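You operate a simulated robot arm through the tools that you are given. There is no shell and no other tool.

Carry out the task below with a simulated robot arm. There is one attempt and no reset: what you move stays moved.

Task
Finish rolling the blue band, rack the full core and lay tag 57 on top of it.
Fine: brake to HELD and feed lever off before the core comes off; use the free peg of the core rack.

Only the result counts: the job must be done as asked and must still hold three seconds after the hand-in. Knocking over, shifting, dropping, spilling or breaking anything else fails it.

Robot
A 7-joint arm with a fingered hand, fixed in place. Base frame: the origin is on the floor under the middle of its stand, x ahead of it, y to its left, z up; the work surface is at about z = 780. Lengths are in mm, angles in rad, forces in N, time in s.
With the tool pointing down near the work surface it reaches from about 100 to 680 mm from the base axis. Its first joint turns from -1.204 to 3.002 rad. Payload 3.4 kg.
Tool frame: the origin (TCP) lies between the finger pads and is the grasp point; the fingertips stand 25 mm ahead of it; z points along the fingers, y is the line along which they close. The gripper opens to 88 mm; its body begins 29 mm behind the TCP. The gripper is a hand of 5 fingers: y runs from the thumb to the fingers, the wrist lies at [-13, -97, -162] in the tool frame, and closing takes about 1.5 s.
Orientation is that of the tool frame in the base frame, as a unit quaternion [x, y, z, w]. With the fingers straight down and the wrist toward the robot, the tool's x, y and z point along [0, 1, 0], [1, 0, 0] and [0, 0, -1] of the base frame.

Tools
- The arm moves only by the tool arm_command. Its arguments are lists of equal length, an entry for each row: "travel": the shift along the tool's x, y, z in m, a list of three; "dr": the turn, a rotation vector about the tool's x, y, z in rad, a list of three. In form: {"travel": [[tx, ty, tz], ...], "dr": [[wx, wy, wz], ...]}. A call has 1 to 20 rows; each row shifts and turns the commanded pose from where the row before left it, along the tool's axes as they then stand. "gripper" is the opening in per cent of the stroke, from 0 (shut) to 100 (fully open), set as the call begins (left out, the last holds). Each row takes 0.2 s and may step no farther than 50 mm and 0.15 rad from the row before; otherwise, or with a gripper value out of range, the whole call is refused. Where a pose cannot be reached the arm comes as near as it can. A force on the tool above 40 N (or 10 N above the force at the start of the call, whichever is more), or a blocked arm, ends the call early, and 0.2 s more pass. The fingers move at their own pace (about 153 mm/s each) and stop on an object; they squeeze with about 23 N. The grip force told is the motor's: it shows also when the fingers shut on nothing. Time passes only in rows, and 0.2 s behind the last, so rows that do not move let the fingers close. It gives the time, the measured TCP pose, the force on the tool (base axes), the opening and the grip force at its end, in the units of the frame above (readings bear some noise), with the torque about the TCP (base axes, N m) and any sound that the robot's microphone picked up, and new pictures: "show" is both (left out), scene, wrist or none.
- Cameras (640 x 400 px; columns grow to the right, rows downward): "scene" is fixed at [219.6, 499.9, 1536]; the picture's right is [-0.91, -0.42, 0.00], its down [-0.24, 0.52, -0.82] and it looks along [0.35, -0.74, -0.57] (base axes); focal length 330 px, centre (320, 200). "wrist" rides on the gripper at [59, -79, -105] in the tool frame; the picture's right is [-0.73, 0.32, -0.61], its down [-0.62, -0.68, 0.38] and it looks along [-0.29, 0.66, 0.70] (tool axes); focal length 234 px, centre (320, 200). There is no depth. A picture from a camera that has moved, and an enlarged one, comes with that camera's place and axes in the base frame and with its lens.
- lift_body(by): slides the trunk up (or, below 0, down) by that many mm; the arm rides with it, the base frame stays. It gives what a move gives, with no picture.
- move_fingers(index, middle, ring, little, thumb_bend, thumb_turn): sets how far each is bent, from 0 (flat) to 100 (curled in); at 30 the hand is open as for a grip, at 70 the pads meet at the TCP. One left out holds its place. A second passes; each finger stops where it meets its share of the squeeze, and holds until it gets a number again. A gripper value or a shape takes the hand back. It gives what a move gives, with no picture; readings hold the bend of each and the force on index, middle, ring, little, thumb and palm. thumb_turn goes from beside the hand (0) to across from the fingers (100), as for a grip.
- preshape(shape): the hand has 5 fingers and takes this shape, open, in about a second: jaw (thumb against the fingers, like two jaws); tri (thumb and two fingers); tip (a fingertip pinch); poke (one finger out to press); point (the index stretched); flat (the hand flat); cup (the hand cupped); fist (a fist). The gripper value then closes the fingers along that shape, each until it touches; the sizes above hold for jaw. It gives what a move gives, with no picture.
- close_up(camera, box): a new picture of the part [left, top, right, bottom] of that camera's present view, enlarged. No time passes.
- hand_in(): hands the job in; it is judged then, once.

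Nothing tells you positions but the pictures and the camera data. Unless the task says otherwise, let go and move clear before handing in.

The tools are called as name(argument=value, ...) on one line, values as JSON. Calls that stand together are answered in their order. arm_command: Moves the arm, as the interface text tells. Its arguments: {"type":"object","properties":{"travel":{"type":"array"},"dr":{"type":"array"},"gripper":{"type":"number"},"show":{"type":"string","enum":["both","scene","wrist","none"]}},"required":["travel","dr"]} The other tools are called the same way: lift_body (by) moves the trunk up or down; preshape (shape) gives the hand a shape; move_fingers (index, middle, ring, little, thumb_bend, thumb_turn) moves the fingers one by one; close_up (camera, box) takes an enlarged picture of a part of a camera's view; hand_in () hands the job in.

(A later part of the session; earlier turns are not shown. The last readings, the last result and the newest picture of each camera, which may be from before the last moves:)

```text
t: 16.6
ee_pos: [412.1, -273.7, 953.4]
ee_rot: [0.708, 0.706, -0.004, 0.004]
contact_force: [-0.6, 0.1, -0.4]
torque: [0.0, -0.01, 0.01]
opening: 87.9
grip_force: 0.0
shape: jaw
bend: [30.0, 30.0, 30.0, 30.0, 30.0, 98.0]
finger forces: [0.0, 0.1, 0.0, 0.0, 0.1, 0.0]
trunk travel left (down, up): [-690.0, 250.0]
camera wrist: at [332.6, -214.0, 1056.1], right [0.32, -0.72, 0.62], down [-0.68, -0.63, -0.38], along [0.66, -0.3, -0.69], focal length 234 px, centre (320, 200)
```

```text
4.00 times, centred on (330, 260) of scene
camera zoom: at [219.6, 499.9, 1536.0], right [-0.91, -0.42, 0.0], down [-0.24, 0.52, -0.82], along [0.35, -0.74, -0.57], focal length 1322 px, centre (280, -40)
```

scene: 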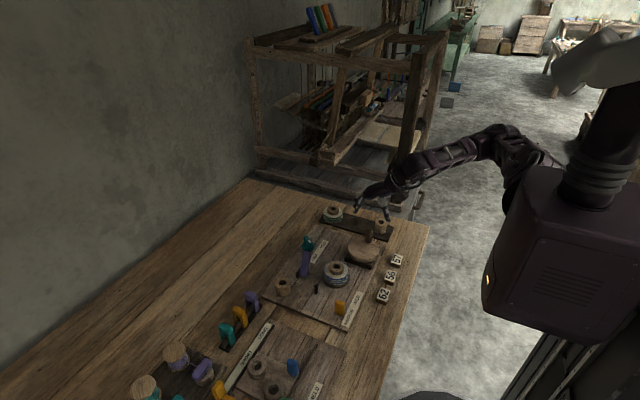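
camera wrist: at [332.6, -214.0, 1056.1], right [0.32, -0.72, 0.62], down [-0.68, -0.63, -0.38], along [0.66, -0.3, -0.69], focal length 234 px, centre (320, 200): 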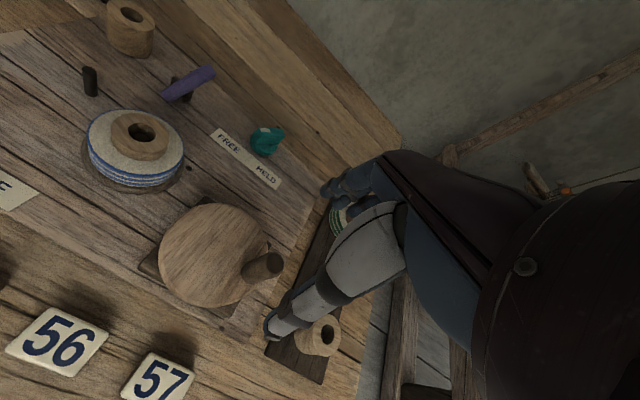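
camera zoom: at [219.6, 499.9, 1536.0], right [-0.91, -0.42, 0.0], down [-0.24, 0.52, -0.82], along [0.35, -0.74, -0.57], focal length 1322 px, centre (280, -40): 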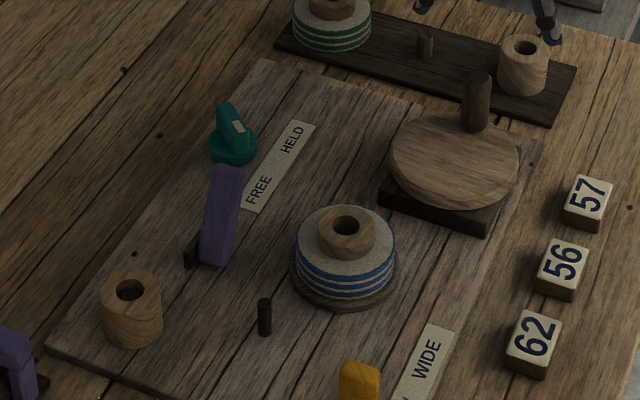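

All the band is on the take-up core. Next is the brake: I'll hover over the knob at about (583,-200) and yaw the hand 45° so the fingers line up across the fin.

arm_command(travel=[[0.0184, 0.0427, 0.004], [0.0184, 0.0427, 0.004], [0.0184, 0.0427, 0.004], [0.0184, 0.0427, 0.004]], dr=[[0, 0.011, -0.003], [0, 0, 0], [0, 0, 0], [0, 0, 0]], show="wrist")

arm_command(travel=[[0, 0, 0], [0, 0, 0], [0, 0, 0], [0, 0, 0], [0, 0, 0], [0, 0, 0]], dr=[[0, 0, -0.131], [0, 0, -0.131], [0, 0, -0.131], [0, 0, -0.131], [0, 0, -0.131], [0, 0, -0.131]])

```text
t: 17.6
ee_pos: [586.4, -200.2, 934.8]
ee_rot: [0.707, 0.707, -0.002, 0.001]
contact_force: [0.6, -0.3, -0.2]
torque: [-0.01, 0.01, 0.02]
opening: 87.7
grip_force: 0.0
shape: jaw
bend: [30.0, 30.0, 30.0, 30.0, 30.0, 98.0]
finger forces: [0.1, 0.0, 0.0, 0.1, 0.0, 0.1]
trunk travel left (down, up): [-690.0, 250.0]
camera wrist: at [506.7, -141.6, 1038.8], right [0.32, -0.72, 0.61], down [-0.68, -0.62, -0.38], along [0.66, -0.29, -0.7], focal length 234 px, centre (320, 200)
```

wrist: 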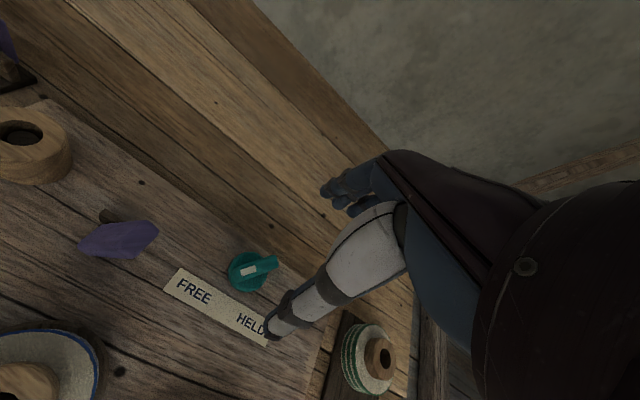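

```text
t: 19.1
ee_pos: [564.9, -186.4, 948.1]
ee_rot: [0.458, 0.889, -0.002, 0.012]
contact_force: [-1.1, 0.4, -0.5]
torque: [0.02, 0.01, -0.01]
opening: 87.8
grip_force: 0.0
shape: jaw
bend: [30.0, 30.0, 30.0, 30.0, 30.0, 98.0]
finger forces: [0.1, 0.1, 0.1, 0.1, 0.1, 0.0]
out of reach, approached as far as the arm can: row 4, 5, 6
trunk travel left (down, up): [-690.0, 250.0]
camera wrist: at [463.5, -183.4, 1049.9], right [0.67, -0.4, 0.63], down [-0.19, -0.91, -0.38], along [0.72, 0.14, -0.68], focal length 234 px, centre (320, 200)
```

scene: 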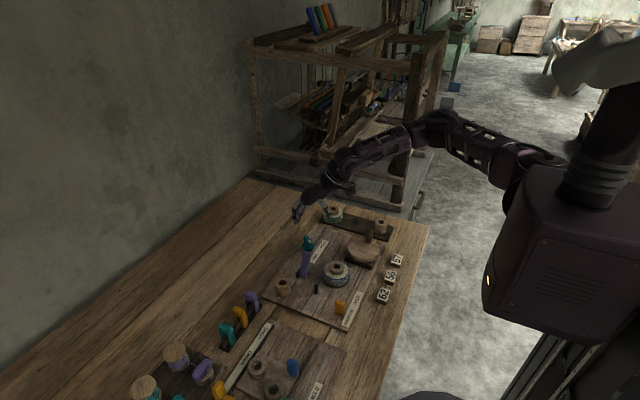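
wrist: 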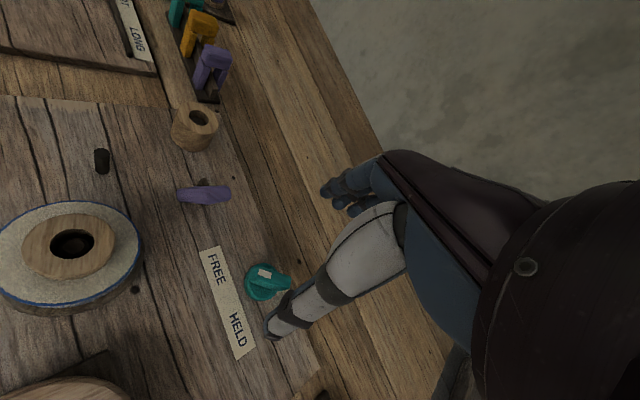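

The yaw is limited to about 35° here, so a 90° grip-turn won't work. I'll try pushing the pointer end with one finger instead, starting by looking at the poke shape.

preshape(shape="poke")

arm_command(travel=[[0, 0, 0], [0, 0, 0], [0, 0, 0], [0, 0, 0], [0, 0, 0]], dr=[[0, 0, 0.14], [0, 0, 0.14], [0, 0, 0.14], [0, 0, 0.14], [0, 0, 0.0555]])

close_up(camera="scene", box=[270, 150, 390, 270])

```text
t: 19.9
ee_pos: [565.6, -188.3, 945.3]
ee_rot: [0.458, 0.889, -0.002, 0.011]
contact_force: [0.5, -1.1, 0.0]
torque: [0.0, 0.01, 0.0]
opening: 0.0
grip_force: 0.1
shape: poke
bend: [70.0, 70.0, 99.0, 99.0, 100.0, 100.0]
finger forces: [0.0, 0.0, 0.0, 0.1, 0.0, 0.1]
trunk travel left (down, up): [-690.0, 250.0]
```

```text
t: 21.1
ee_pos: [565.7, -186.5, 946.4]
ee_rot: [0.698, 0.716, 0.001, 0.001]
contact_force: [0.5, -0.5, -0.1]
torque: [0.01, 0.0, 0.03]
opening: 0.0
grip_force: 0.2
shape: poke
bend: [70.0, 70.0, 99.0, 99.0, 100.0, 100.0]
finger forces: [0.0, 0.0, 0.0, 0.0, 0.0, 0.1]
trunk travel left (down, up): [-690.0, 250.0]
camera wrist: at [483.8, -130.9, 1050.4], right [0.34, -0.72, 0.61], down [-0.66, -0.64, -0.38], along [0.66, -0.27, -0.69], focal length 234 px, centre (320, 200)
```

scene: 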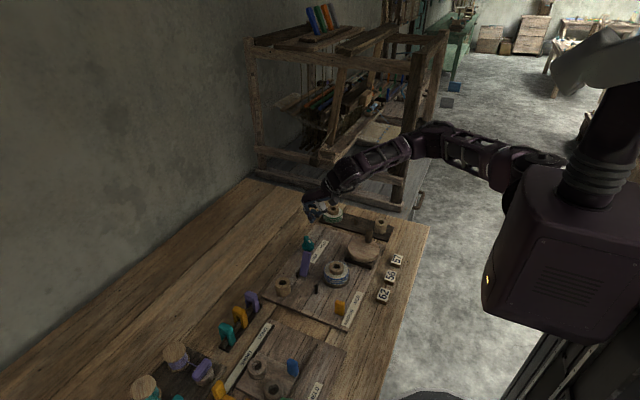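
wrist: 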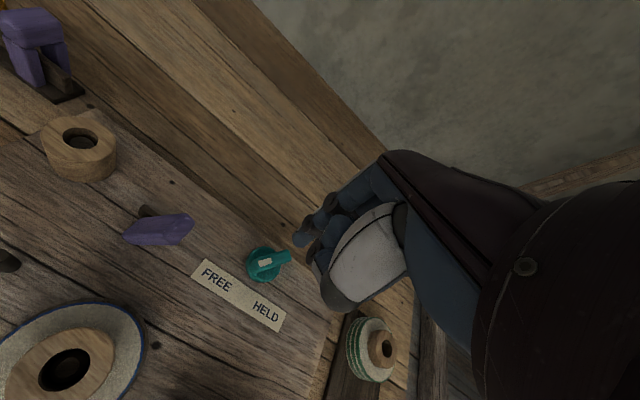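

```text
3.33 times, centred on (330, 210) of scene
camera zoom: at [219.6, 499.9, 1536.0], right [-0.91, -0.42, 0.0], down [-0.24, 0.52, -0.82], along [0.35, -0.74, -0.57], focal length 1102 px, centre (287, 167)
```

zoom: 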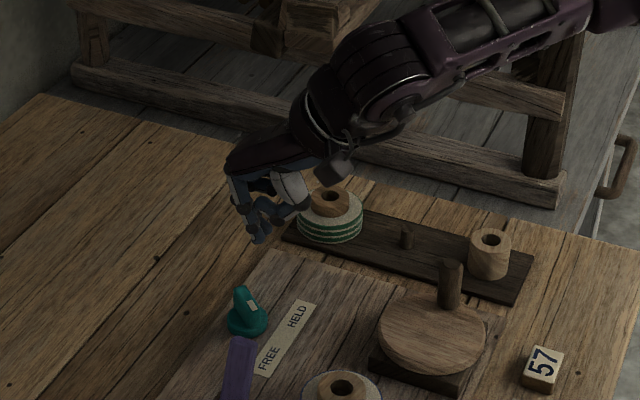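

In poke, index and middle stay out together. I'll curl the middle finger as well so only the index remains, then locate its tip.

move_fingers(middle=99)

close_up(camera="scene", box=[295, 180, 355, 230])

close_up(camera="wrist", box=[220, 140, 420, 320])

```text
t: 22.1
ee_pos: [564.6, -186.6, 947.1]
ee_rot: [0.697, 0.717, 0.001, 0.0]
contact_force: [-0.7, 0.4, -0.6]
torque: [-0.01, -0.01, -0.01]
opening: 22.6
grip_force: 0.2
shape: fingers
bend: [70.0, 99.0, 99.0, 99.0, 100.0, 100.0]
finger forces: [0.0, 0.0, 0.0, 0.1, 0.1, 0.0]
trunk travel left (down, up): [-690.0, 250.0]
```

```text
8.00 times, centred on (325, 205) of scene
camera zoom: at [219.6, 499.9, 1536.0], right [-0.91, -0.42, 0.0], down [-0.24, 0.52, -0.82], along [0.35, -0.74, -0.57], focal length 2644 px, centre (280, 160)
```

zoom: 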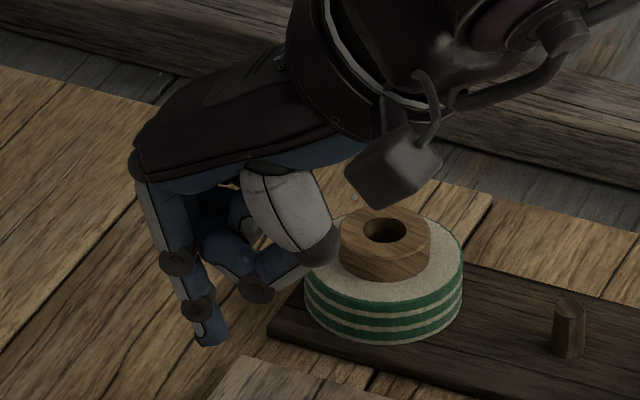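

```text
2.22 times, centred on (320, 230) of wrist
camera zoom: at [483.8, -130.9, 1050.4], right [0.34, -0.72, 0.61], down [-0.66, -0.64, -0.38], along [0.67, -0.27, -0.7], focal length 520 px, centre (320, 133)
```

zoom: 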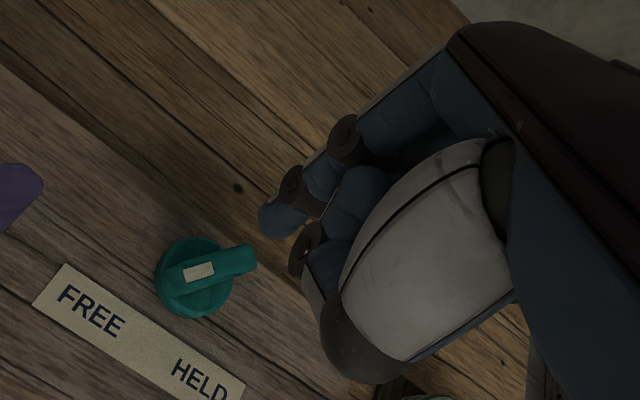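

The index tip sits about 5 mm to +y of the TCP and 25 mm below it, and protrudes well past the other knuckles. The knob centre is near (587,-201), with the fin top at z≈832. I'll position the index beside the pointer end, partway down, and check.

arm_command(travel=[[0.0042, 0.025, 0.0], [0, 0, 0.035], [0, 0, 0.035]], dr=[[0, 0, 0.028], [0, 0, 0], [0, 0, 0]])

close_up(camera="scene", box=[280, 210, 340, 260])

close_up(camera="wrist", box=[200, 160, 360, 300])

```text
t: 22.9
ee_pos: [589.4, -181.4, 875.3]
ee_rot: [0.707, 0.707, 0.001, 0.001]
contact_force: [-0.4, 0.3, 0.4]
torque: [0.02, 0.05, 0.02]
opening: 22.9
grip_force: 0.1
shape: fingers
bend: [70.0, 99.0, 99.0, 99.0, 100.0, 100.0]
finger forces: [0.1, 0.1, 0.1, 0.0, 0.0, 0.0]
trunk travel left (down, up): [-690.0, 250.0]
camera wrist: at [510.0, -123.5, 979.8], right [0.32, -0.73, 0.61], down [-0.68, -0.62, -0.38], along [0.66, -0.29, -0.69], focal length 234 px, centre (320, 200)
```

scene: 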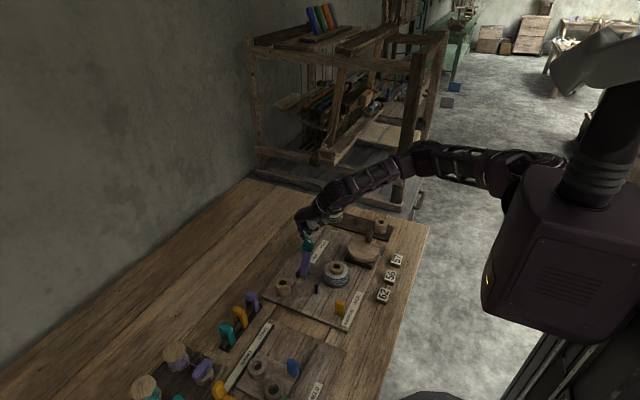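
wrist: 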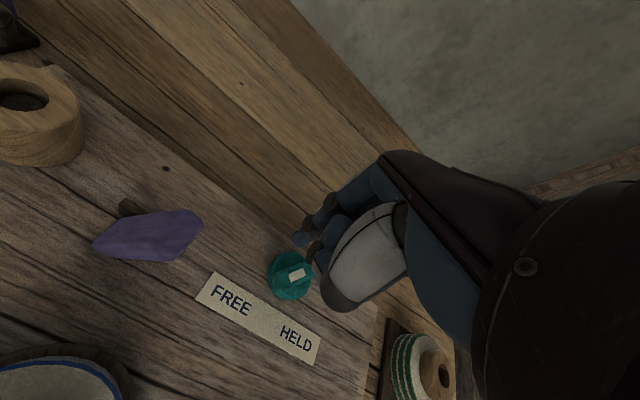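

```text
8.00 times, centred on (310, 235) of scene
camera zoom: at [219.6, 499.9, 1536.0], right [-0.91, -0.42, 0.0], down [-0.24, 0.52, -0.82], along [0.35, -0.74, -0.57], focal length 2644 px, centre (400, -80)
```

zoom: 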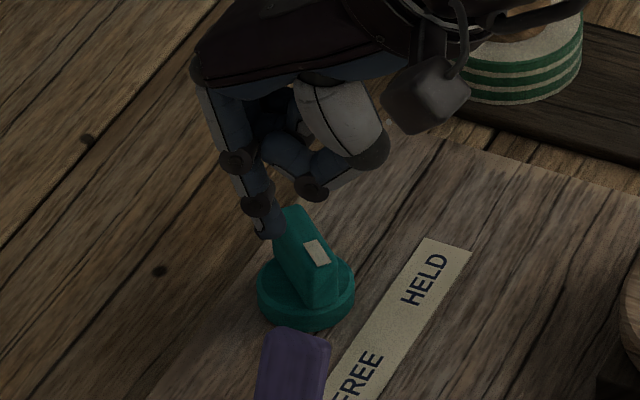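

```text
2.86 times, centred on (280, 230) of wrist
camera zoom: at [510.0, -123.5, 979.8], right [0.32, -0.73, 0.61], down [-0.68, -0.62, -0.38], along [0.66, -0.29, -0.69], focal length 669 px, centre (434, 114)
```

zoom: 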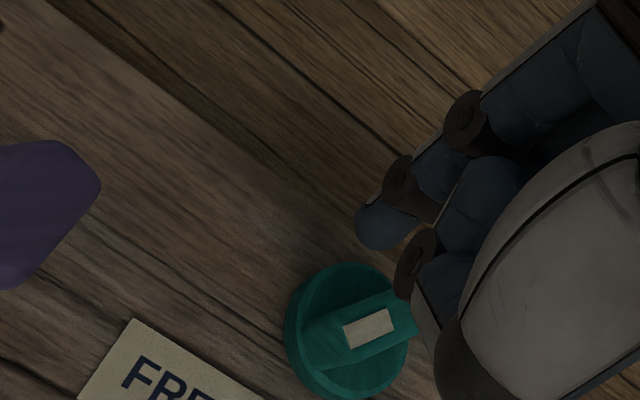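

The index tip is beside the pointer end with clearance. I'll lower it to mid-fin height and start pushing the pointer around counter-clockwise.

arm_command(travel=[[0, 0, 0.03], [-0.00657, -0.00366, 0], [-0.00106, -0.00313, 0], [-0.0011, -0.00303, 0], [-0.00162, -0.00279, 0], [-0.00207, -0.00247, 0]], dr=[[0, 0, 0], [0, 0, 0], [0, 0, 0], [0, 0, 0], [0, 0, 0], [0, 0, 0]])

close_up(camera="scene", box=[280, 210, 340, 260])

close_up(camera="wrist", box=[200, 160, 360, 300])

```text
t: 24.4
ee_pos: [575.8, -193.7, 847.3]
ee_rot: [0.707, 0.707, 0.001, 0.001]
contact_force: [0.2, 0.8, -0.5]
torque: [0.02, 0.0, -0.04]
opening: 23.1
grip_force: 0.8
shape: fingers
bend: [70.0, 99.0, 99.0, 99.0, 100.0, 100.0]
finger forces: [0.7, 0.0, 0.0, 0.0, 0.0, 0.0]
trunk travel left (down, up): [-690.0, 250.0]
camera wrist: at [495.0, -136.2, 950.3], right [0.32, -0.73, 0.61], down [-0.68, -0.62, -0.38], along [0.66, -0.29, -0.7], focal length 234 px, centre (320, 200)
```

scene: 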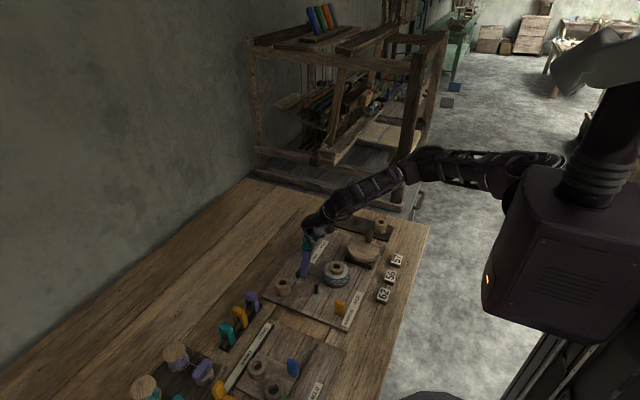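
wrist: 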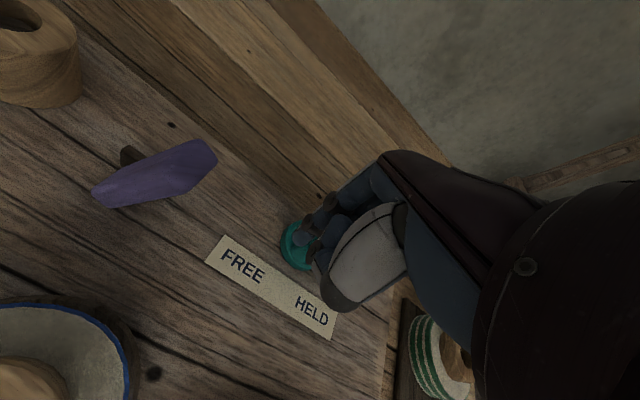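

```text
8.00 times, centred on (310, 235) of scene
camera zoom: at [219.6, 499.9, 1536.0], right [-0.91, -0.42, 0.0], down [-0.24, 0.52, -0.82], along [0.35, -0.74, -0.57], focal length 2644 px, centre (400, -80)
```

zoom: 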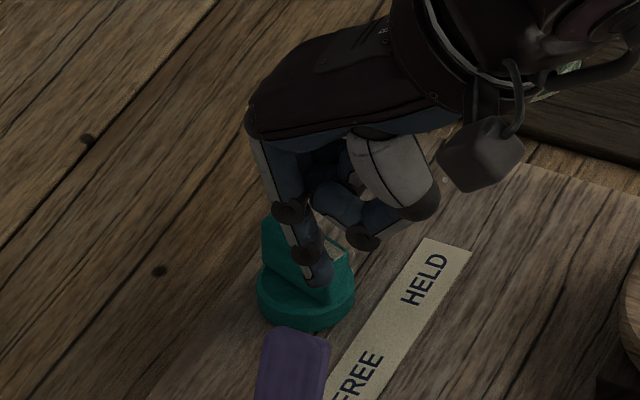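

```text
2.86 times, centred on (280, 230) of wrist
camera zoom: at [495.0, -136.2, 950.3], right [0.32, -0.73, 0.61], down [-0.68, -0.62, -0.38], along [0.66, -0.29, -0.7], focal length 669 px, centre (434, 114)
```

zoom: 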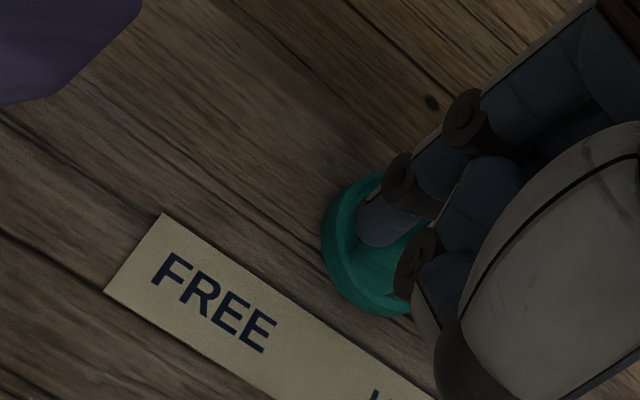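

The pointer is turning with light force. I'll continue the arc.

arm_command(travel=[[-0.00141, -0.00287, 0.001], [-0.00264, -0.00185, 0], [-0.00292, -0.00136, 0], [-0.00312, -0.00084, 0], [-0.00256, -0.00027, 0]], dr=[[0, 0, 0], [0, 0, 0], [0, 0, 0], [0, 0, 0], [0, 0, 0]])

close_up(camera="scene", box=[280, 210, 340, 260])

close_up(camera="wrist", box=[200, 160, 360, 300])

```text
t: 25.6
ee_pos: [567.4, -207.1, 844.2]
ee_rot: [0.707, 0.707, 0.0, -0.001]
contact_force: [0.4, 0.8, 0.2]
torque: [0.05, 0.02, -0.02]
opening: 23.0
grip_force: 0.3
shape: fingers
bend: [70.0, 99.0, 99.0, 99.0, 100.0, 100.0]
finger forces: [0.8, 0.1, 0.1, 0.1, 0.1, 0.0]
trunk travel left (down, up): [-690.0, 250.0]
camera wrist: at [487.8, -148.5, 949.3], right [0.32, -0.73, 0.61], down [-0.68, -0.62, -0.38], along [0.66, -0.29, -0.7], focal length 234 px, centre (320, 200)
```

scene: 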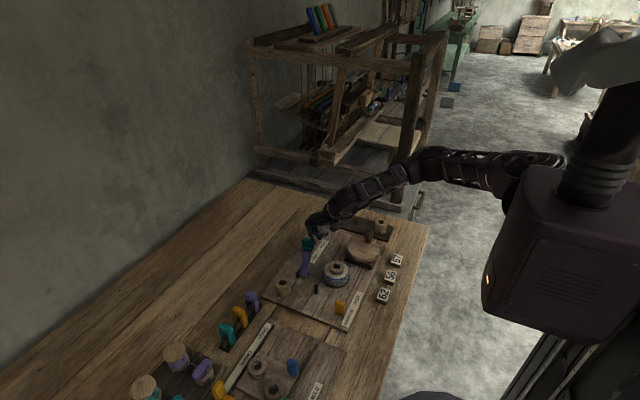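
wrist: 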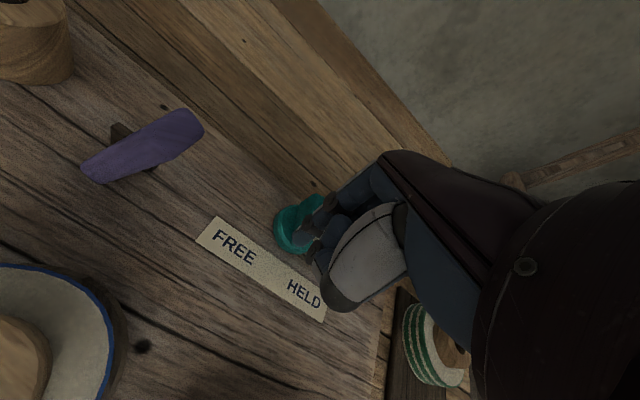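

```text
8.00 times, centred on (310, 235) of scene
camera zoom: at [219.6, 499.9, 1536.0], right [-0.91, -0.42, 0.0], down [-0.24, 0.52, -0.82], along [0.35, -0.74, -0.57], focal length 2644 px, centre (400, -80)
```

zoom: 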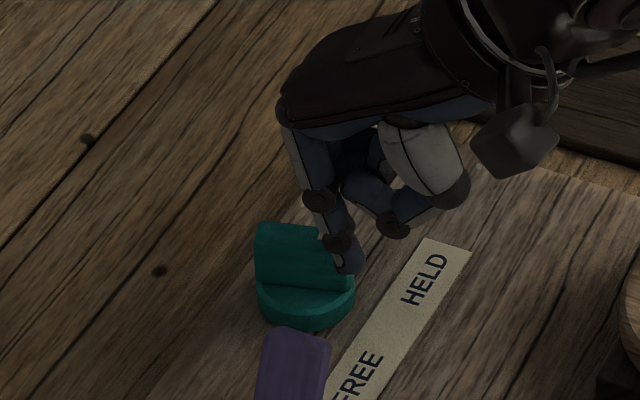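

```text
2.86 times, centred on (280, 230) of wrist
camera zoom: at [487.8, -148.5, 949.3], right [0.32, -0.73, 0.61], down [-0.68, -0.62, -0.38], along [0.66, -0.29, -0.7], focal length 669 px, centre (434, 114)
```

zoom: 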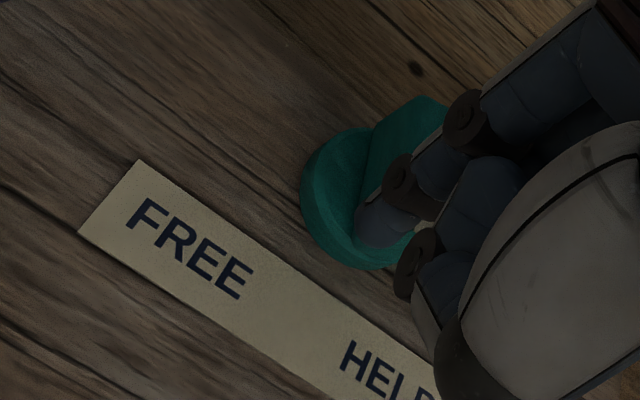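

The pointer is at roughly 200°, close to HELD. I'll push it the remaining ~25° in small steps.

arm_command(travel=[[-0.00222, 0.00084, 0], [-0.00228, 0.00042, 0], [-0.00221, 0.0007, 0], [-0.00182, 0.0008, 0]], dr=[[0, 0, 0], [0, 0, 0], [0, 0, 0], [0, 0, 0]])

close_up(camera="scene", box=[280, 210, 340, 260])

close_up(camera="wrist", box=[200, 160, 360, 300])

```text
t: 26.6
ee_pos: [569.8, -215.6, 845.9]
ee_rot: [0.707, 0.707, -0.001, 0.0]
contact_force: [-1.6, 2.0, -1.0]
torque: [0.04, 0.04, 0.04]
opening: 22.3
grip_force: 1.0
shape: fingers
bend: [70.0, 99.0, 99.0, 99.0, 100.0, 100.0]
finger forces: [2.7, 0.0, 0.0, 0.0, 0.0, 0.0]
trunk travel left (down, up): [-690.0, 250.0]
camera wrist: at [490.3, -156.7, 949.6], right [0.32, -0.73, 0.61], down [-0.68, -0.62, -0.38], along [0.66, -0.29, -0.7], focal length 234 px, centre (320, 200)
```

scene: 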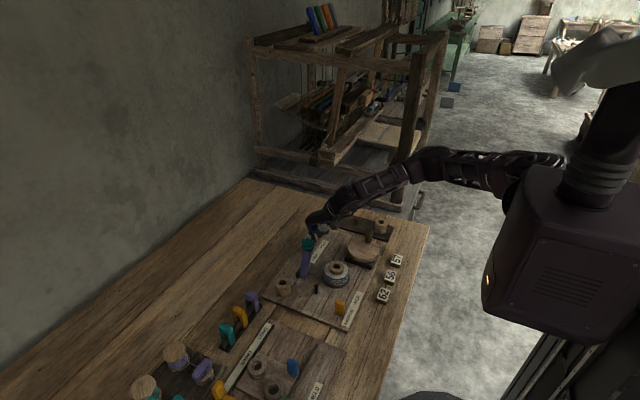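
wrist: 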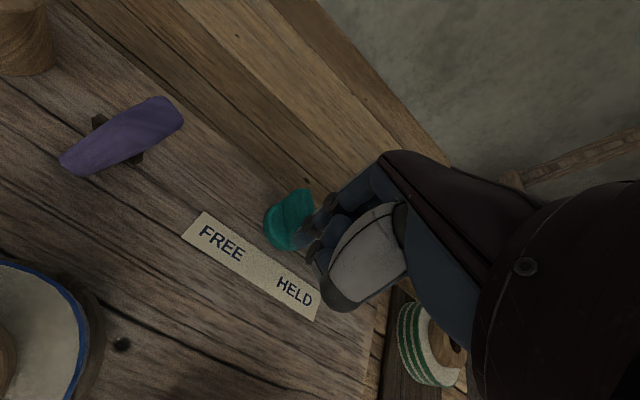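

```text
8.00 times, centred on (310, 235) of scene
camera zoom: at [219.6, 499.9, 1536.0], right [-0.91, -0.42, 0.0], down [-0.24, 0.52, -0.82], along [0.35, -0.74, -0.57], focal length 2644 px, centre (400, -80)
```

zoom: 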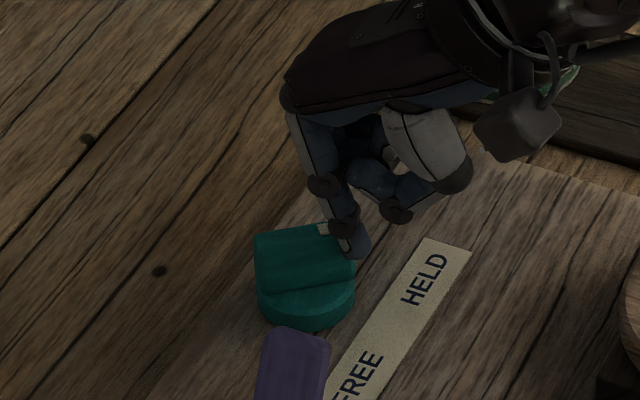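

```text
2.86 times, centred on (280, 230) of wrist
camera zoom: at [490.3, -156.7, 949.6], right [0.32, -0.73, 0.61], down [-0.68, -0.62, -0.38], along [0.66, -0.29, -0.7], focal length 669 px, centre (434, 114)
```

zoom: 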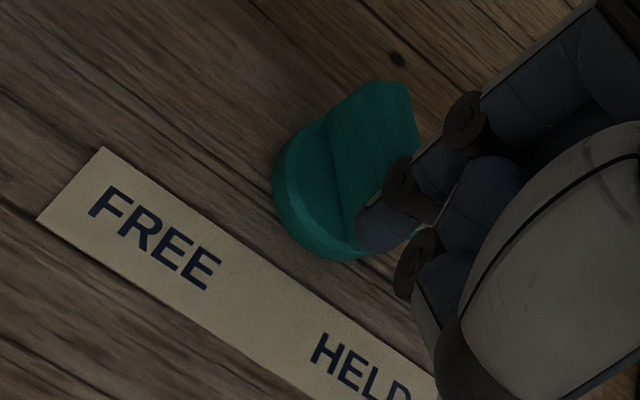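

The pointer is at about 224°, and the finger force is rising as if near the stop. I'll nudge slightly further to confirm it's fully home.

arm_command(travel=[[-0.0009, 0.0005, 0], [-0.0009, 0.0005, 0], [-0.0009, 0.0005, 0]], dr=[[0, 0, 0], [0, 0, 0], [0, 0, 0]], show="none")

close_up(camera="scene", box=[280, 210, 340, 260])

```text
t: 27.4
ee_pos: [571.3, -216.4, 846.0]
ee_rot: [0.706, 0.708, 0.0, 0.0]
contact_force: [-6.2, 10.4, -3.2]
torque: [0.18, 0.11, 0.1]
opening: 22.1
grip_force: 5.9
shape: fingers
bend: [70.0, 99.0, 99.0, 99.0, 100.0, 100.0]
finger forces: [11.7, 0.0, 0.0, 0.0, 0.0, 0.0]
trunk travel left (down, up): [-690.0, 250.0]
```

```text
8.00 times, centred on (310, 235) of scene
camera zoom: at [219.6, 499.9, 1536.0], right [-0.91, -0.42, 0.0], down [-0.24, 0.52, -0.82], along [0.35, -0.74, -0.57], focal length 2644 px, centre (400, -80)
```

zoom: 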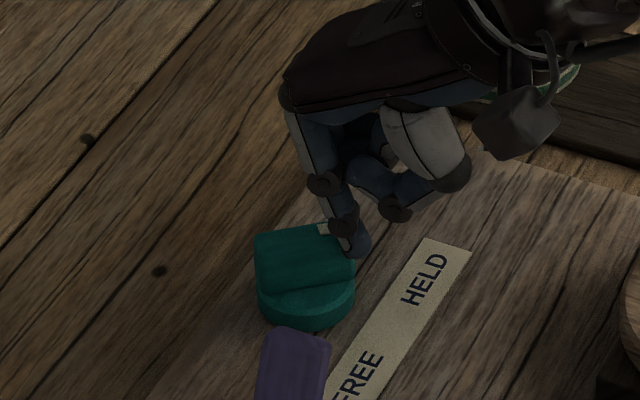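

The force climbed with no further motion, so the knob is at its HELD stop. I'll back off, rise, and look at the purple lever.

arm_command(travel=[[0.005, -0.003, 0], [0.004, -0.003, 0], [0, 0, -0.04], [0, 0, -0.04], [0, 0, -0.03]], dr=[[0, 0, 0], [0, 0, 0], [0, 0, 0], [0, 0, 0], [0, 0, 0]])

close_up(camera="wrist", box=[60, 160, 320, 340])

close_up(camera="scene", box=[270, 220, 350, 300])

```text
t: 28.6
ee_pos: [564.5, -210.7, 957.1]
ee_rot: [0.707, 0.707, 0.0, 0.0]
contact_force: [-0.8, -0.1, 0.9]
torque: [0.01, -0.04, 0.01]
opening: 22.4
grip_force: 0.1
shape: fingers
bend: [70.0, 99.0, 99.0, 99.0, 100.0, 100.0]
finger forces: [0.0, 0.0, 0.0, 0.0, 0.1, 0.0]
trunk travel left (down, up): [-690.0, 250.0]
camera wrist: at [485.0, -151.1, 1060.4], right [0.32, -0.73, 0.61], down [-0.68, -0.62, -0.38], along [0.66, -0.29, -0.7], focal length 234 px, centre (320, 200)
```

scene: 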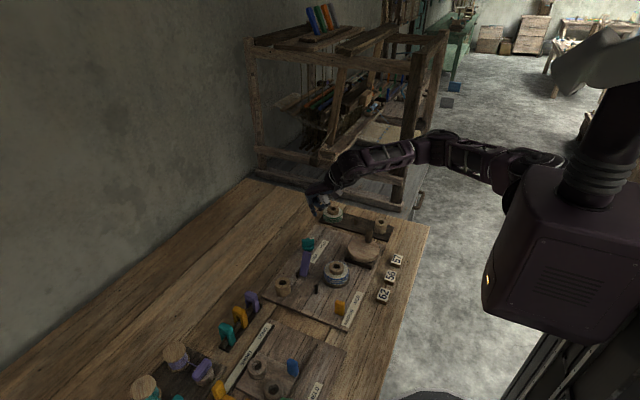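
wrist: 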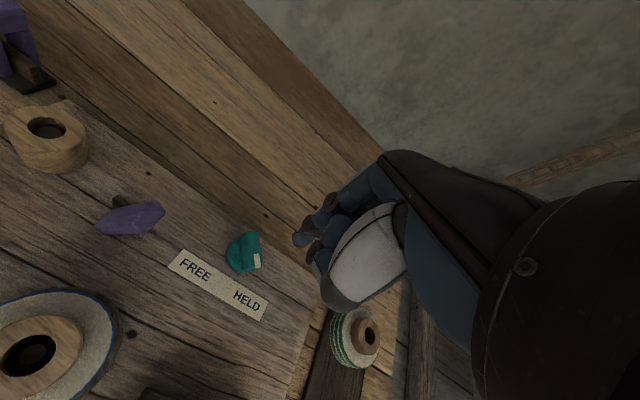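

```text
2.22 times, centred on (190, 250) of wrist
camera zoom: at [485.0, -151.1, 1060.4], right [0.32, -0.73, 0.61], down [-0.68, -0.62, -0.38], along [0.66, -0.29, -0.7], focal length 520 px, centre (609, 89)
```

zoom: 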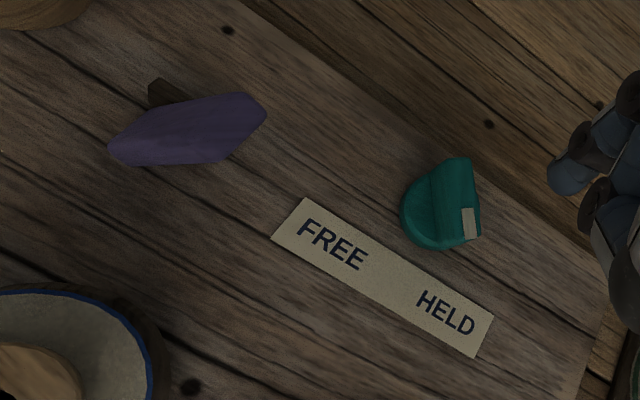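

```text
5.00 times, centred on (310, 260) of scene
camera zoom: at [219.6, 499.9, 1536.0], right [-0.91, -0.42, 0.0], down [-0.24, 0.52, -0.82], along [0.35, -0.74, -0.57], focal length 1652 px, centre (370, -100)
```

zoom: 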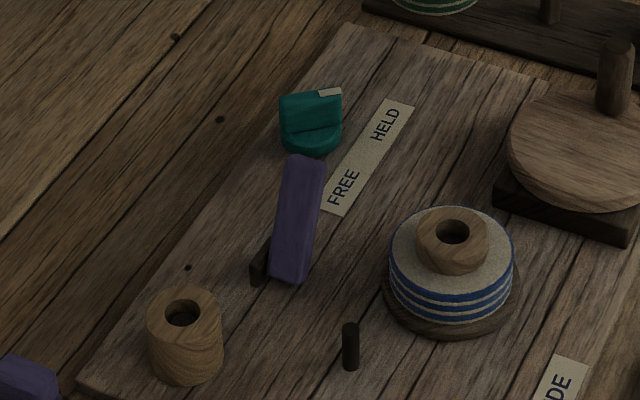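

The brake's white mark now points at HELD. The purple feed lever leans toward -y, with its top near (548,-118,863) and its foot near (548,-87,800). I'll bring the index down on its -y side, ready to tip it over to the other position.

arm_command(travel=[[0.0293, -0.008, 0.0], [0.0293, -0.008, 0.0], [0, 0, 0.03], [0, 0, 0.03]], dr=[[0, 0, 0], [0, 0, 0], [0, 0, 0], [0, 0, 0]])

close_up(camera="scene", box=[270, 200, 350, 290])

close_up(camera="wrist", box=[140, 120, 400, 340])

```text
t: 29.6
ee_pos: [549.9, -151.3, 895.9]
ee_rot: [0.707, 0.707, 0.0, 0.001]
contact_force: [0.8, -0.9, 0.4]
torque: [0.02, 0.01, -0.01]
opening: 22.4
grip_force: 0.1
shape: fingers
bend: [70.0, 99.0, 99.0, 99.0, 100.0, 100.0]
finger forces: [0.1, 0.1, 0.0, 0.0, 0.0, 0.0]
trunk travel left (down, up): [-690.0, 250.0]
camera wrist: at [471.0, -92.6, 999.4], right [0.32, -0.73, 0.61], down [-0.68, -0.62, -0.38], along [0.66, -0.29, -0.69], focal length 234 px, centre (320, 200)
```

scene: 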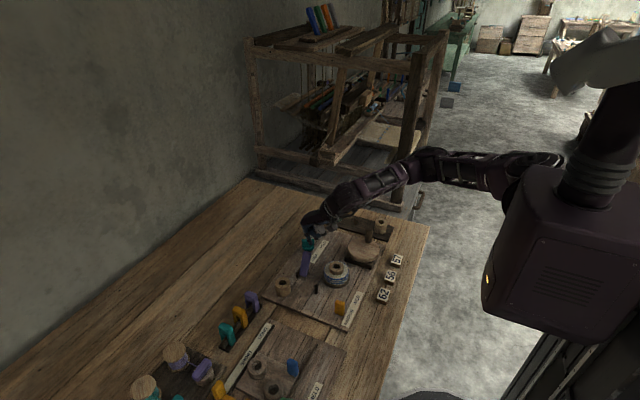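
wrist: 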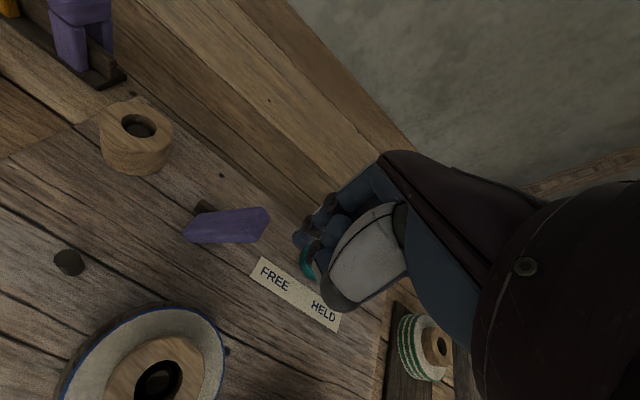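

```text
4.44 times, centred on (310, 245) of scene
camera zoom: at [219.6, 499.9, 1536.0], right [-0.91, -0.42, 0.0], down [-0.24, 0.52, -0.82], along [0.35, -0.74, -0.57], focal length 1469 px, centre (364, 0)
```

zoom: 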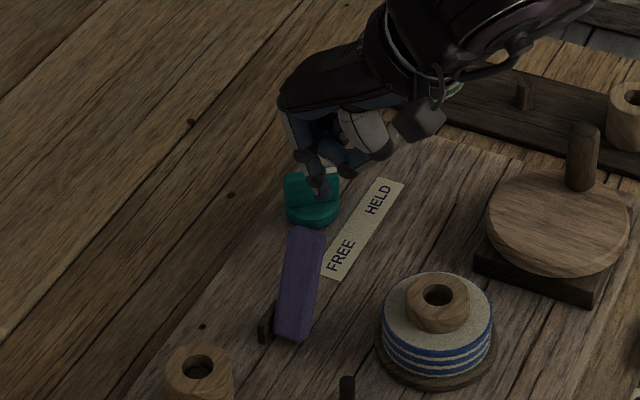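

```text
1.82 times, centred on (270, 230) of wrist
camera zoom: at [471.0, -92.6, 999.4], right [0.32, -0.73, 0.61], down [-0.68, -0.62, -0.38], along [0.66, -0.29, -0.69], focal length 426 px, centre (411, 146)
```

zoom: 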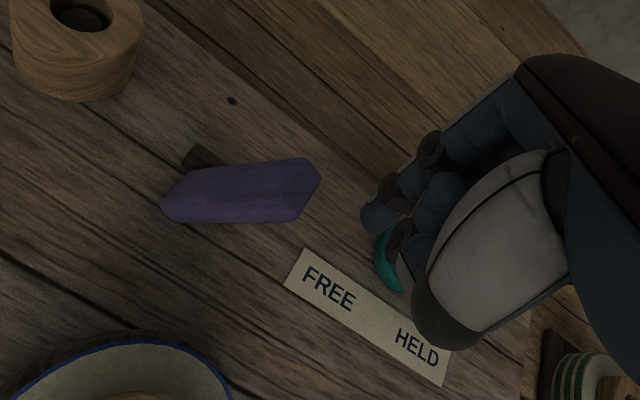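

The index is lined up with the lever in x and clear of it in y. I'll lower it and push toward +y.

arm_command(travel=[[0, -0.001, 0.033], [0.006, 0, 0], [0.006, 0, 0], [0.006, 0, 0], [0.006, 0, 0], [0.006, 0, 0], [0.006, 0, 0]], dr=[[0, 0, 0], [0, 0, 0], [0, 0, 0], [0, 0, 0], [0, 0, 0], [0, 0, 0], [0, 0, 0]])

close_up(camera="scene", box=[270, 200, 350, 290])

close_up(camera="wrist", box=[140, 120, 400, 340])

```text
t: 31.1
ee_pos: [548.8, -115.5, 863.6]
ee_rot: [0.707, 0.707, 0.001, 0.001]
contact_force: [0.5, -0.3, -0.1]
torque: [0.01, -0.02, 0.01]
opening: 22.3
grip_force: 0.4
shape: fingers
bend: [70.0, 99.0, 99.0, 99.0, 100.0, 100.0]
finger forces: [0.5, 0.0, 0.0, 0.0, 0.1, 0.0]
trunk travel left (down, up): [-690.0, 250.0]
camera wrist: at [469.2, -56.2, 966.9], right [0.32, -0.73, 0.61], down [-0.68, -0.62, -0.38], along [0.66, -0.29, -0.7], focal length 234 px, centre (320, 200)
```

scene: 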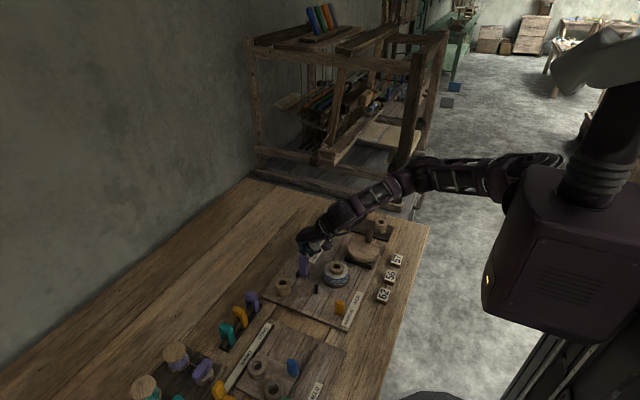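
wrist: 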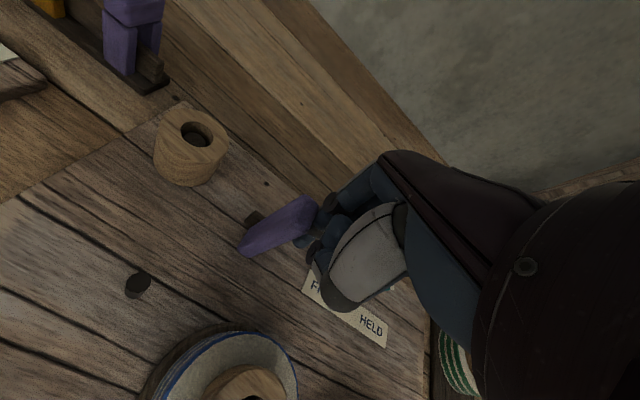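

```text
4.44 times, centred on (310, 245) of scene
camera zoom: at [219.6, 499.9, 1536.0], right [-0.91, -0.42, 0.0], down [-0.24, 0.52, -0.82], along [0.35, -0.74, -0.57], focal length 1469 px, centre (364, 0)
```

zoom: 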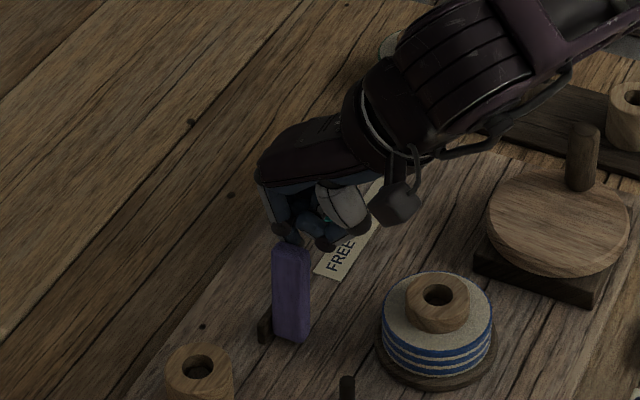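

```text
1.82 times, centred on (270, 230) of wrist
camera zoom: at [469.2, -56.2, 966.9], right [0.32, -0.73, 0.61], down [-0.68, -0.62, -0.38], along [0.66, -0.29, -0.7], focal length 426 px, centre (411, 146)
```

zoom: 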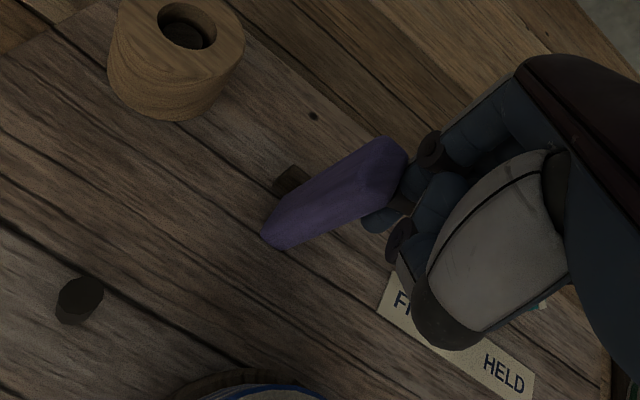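

The lever is tipping easily. I'll continue pushing it over.

arm_command(travel=[[0.006, 0, 0], [0.006, 0, 0], [0.006, 0, 0], [0.005, 0, 0]], dr=[[0, 0, 0], [0, 0, 0], [0, 0, 0], [0, 0, 0]])

close_up(camera="scene", box=[270, 200, 350, 290])

close_up(camera="wrist", box=[140, 120, 400, 340])

```text
t: 32.1
ee_pos: [549.0, -92.1, 862.5]
ee_rot: [0.708, 0.707, 0.001, 0.0]
contact_force: [0.4, -1.4, 0.6]
torque: [-0.05, 0.01, 0.01]
opening: 22.2
grip_force: 1.5
shape: fingers
bend: [70.0, 99.0, 99.0, 99.0, 100.0, 100.0]
finger forces: [1.7, 0.0, 0.1, 0.1, 0.0, 0.0]
trunk travel left (down, up): [-690.0, 250.0]
camera wrist: at [469.1, -33.5, 966.7], right [0.32, -0.73, 0.61], down [-0.68, -0.62, -0.38], along [0.66, -0.29, -0.69], focal length 234 px, centre (320, 200)
```

scene: 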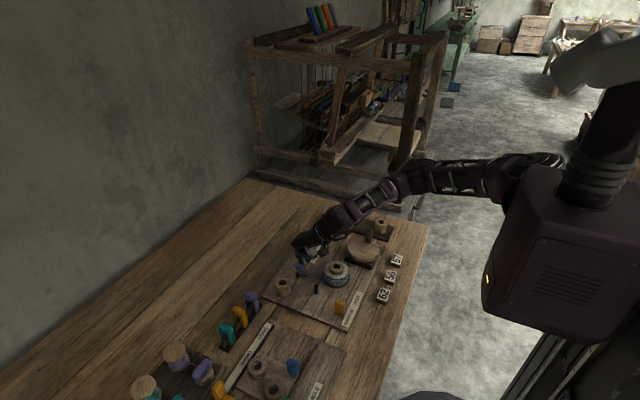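
wrist: 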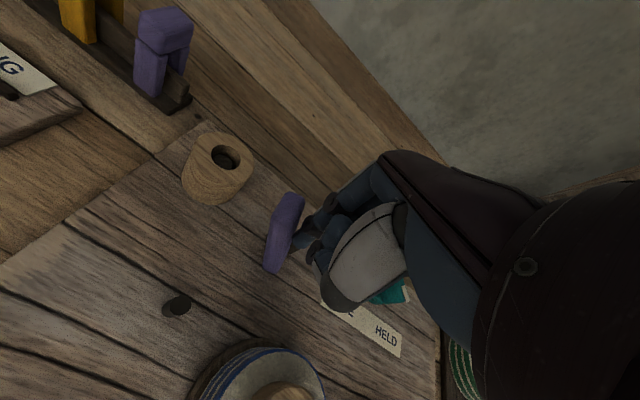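

```text
4.44 times, centred on (310, 245) of scene
camera zoom: at [219.6, 499.9, 1536.0], right [-0.91, -0.42, 0.0], down [-0.24, 0.52, -0.82], along [0.35, -0.74, -0.57], focal length 1469 px, centre (364, 0)
```

zoom: 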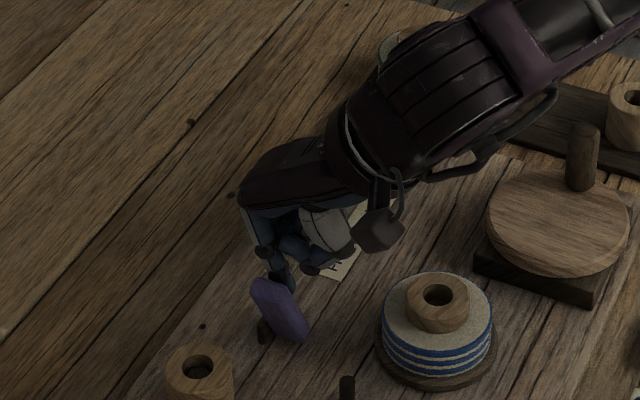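

```text
1.82 times, centred on (270, 230) of wrist
camera zoom: at [469.1, -33.5, 966.7], right [0.32, -0.73, 0.61], down [-0.68, -0.62, -0.38], along [0.66, -0.29, -0.69], focal length 426 px, centre (411, 146)
```

zoom: 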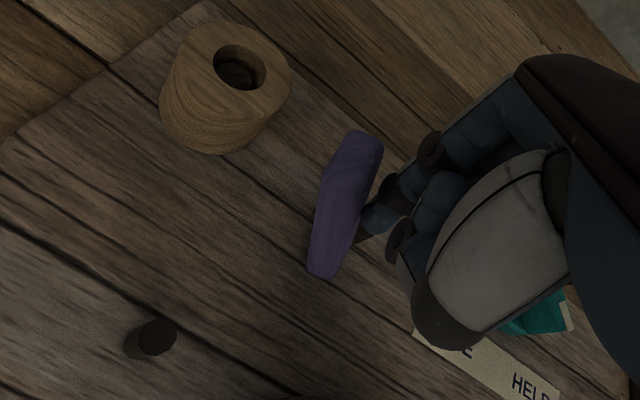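

The lever has passed upright and now leans toward +y. I'll push on gently until it meets its stop.

arm_command(travel=[[0.003, 0, 0], [0.003, 0, 0], [0.002, 0, 0]], dr=[[0, 0, 0], [0, 0, 0], [0, 0, 0]], show="none")

close_up(camera="scene", box=[270, 200, 350, 290])

```text
t: 33.0
ee_pos: [549.7, -90.2, 862.9]
ee_rot: [0.709, 0.705, -0.001, 0.001]
contact_force: [6.6, -22.8, 4.9]
torque: [-0.48, -0.11, 0.01]
opening: 21.6
grip_force: 11.8
shape: fingers
bend: [70.0, 99.0, 99.0, 99.0, 100.0, 100.0]
finger forces: [23.5, 0.1, 0.1, 0.1, 0.1, 0.1]
trunk travel left (down, up): [-690.0, 250.0]
```

```text
4.44 times, centred on (310, 245) of scene
camera zoom: at [219.6, 499.9, 1536.0], right [-0.91, -0.42, 0.0], down [-0.24, 0.52, -0.82], along [0.35, -0.74, -0.57], focal length 1469 px, centre (364, 0)
```

zoom: 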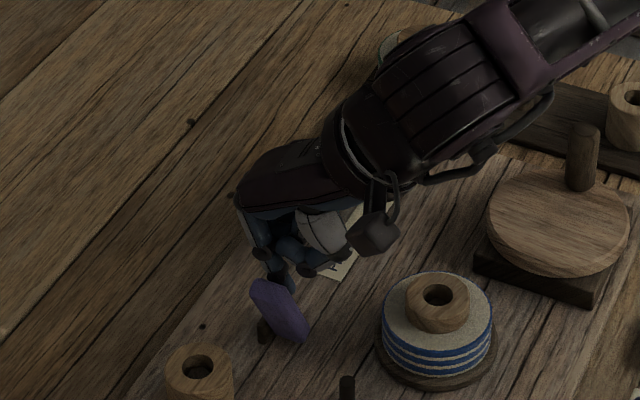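

The force rose to a firm stop, so the lever is fully over. I'll back off, rise, and check that both the lever and brake stay put.

arm_command(travel=[[-0.006, 0, 0], [-0.01, 0, 0], [0, 0, -0.04], [0, 0, -0.04], [0, 0, -0.02]], dr=[[0, 0, 0], [0, 0, 0], [0, 0, 0], [0, 0, 0], [0, 0, 0]], show="none")

preshape(shape="tri")

close_up(camera="scene", box=[260, 190, 360, 300])

close_up(camera="wrist", box=[0, 0, 640, 400])

```text
t: 34.1
ee_pos: [548.6, -98.5, 962.0]
ee_rot: [0.707, 0.707, 0.0, 0.0]
contact_force: [0.0, 1.1, 0.1]
torque: [-0.02, -0.03, 0.0]
opening: 22.6
grip_force: 0.0
shape: fingers
bend: [70.0, 99.0, 99.0, 99.0, 100.0, 100.0]
finger forces: [0.0, 0.0, 0.0, 0.0, 0.0, 0.0]
trunk travel left (down, up): [-690.0, 250.0]
```

```text
t: 35.0
ee_pos: [548.0, -98.9, 962.1]
ee_rot: [0.707, 0.707, 0.001, 0.0]
contact_force: [0.5, 0.4, -0.5]
torque: [0.02, 0.02, 0.0]
opening: 87.7
grip_force: 0.0
shape: tri
bend: [30.0, 30.0, 99.0, 99.0, 30.0, 98.0]
finger forces: [0.1, 0.0, 0.0, 0.0, 0.0, 0.1]
trunk travel left (down, up): [-690.0, 250.0]
```

```text
3.64 times, centred on (310, 245) of scene
camera zoom: at [219.6, 499.9, 1536.0], right [-0.91, -0.42, 0.0], down [-0.24, 0.52, -0.82], along [0.35, -0.74, -0.57], focal length 1202 px, centre (356, 36)
```

zoom: 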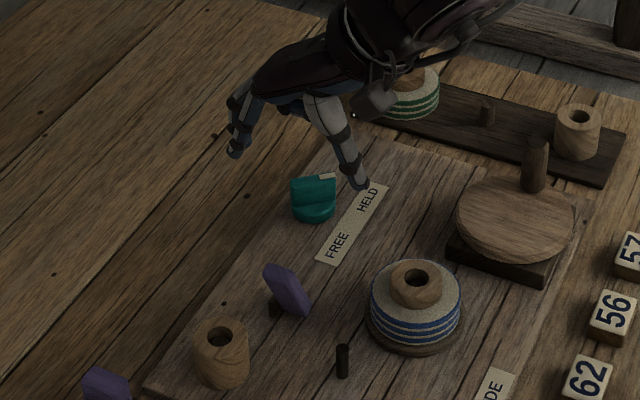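

```text
1.00 times, centred on (320, 200) of wrist (not enlarged: the box is as wide or as high as the picture)
camera zoom: at [468.9, -40.8, 1066.1], right [0.32, -0.73, 0.61], down [-0.68, -0.62, -0.38], along [0.66, -0.29, -0.7], focal length 234 px, centre (320, 200)
```

zoom: 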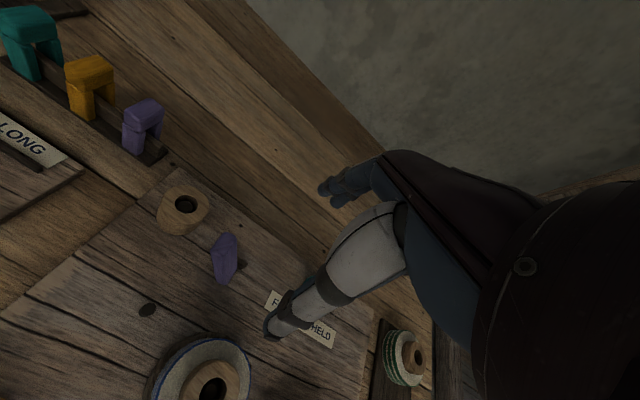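

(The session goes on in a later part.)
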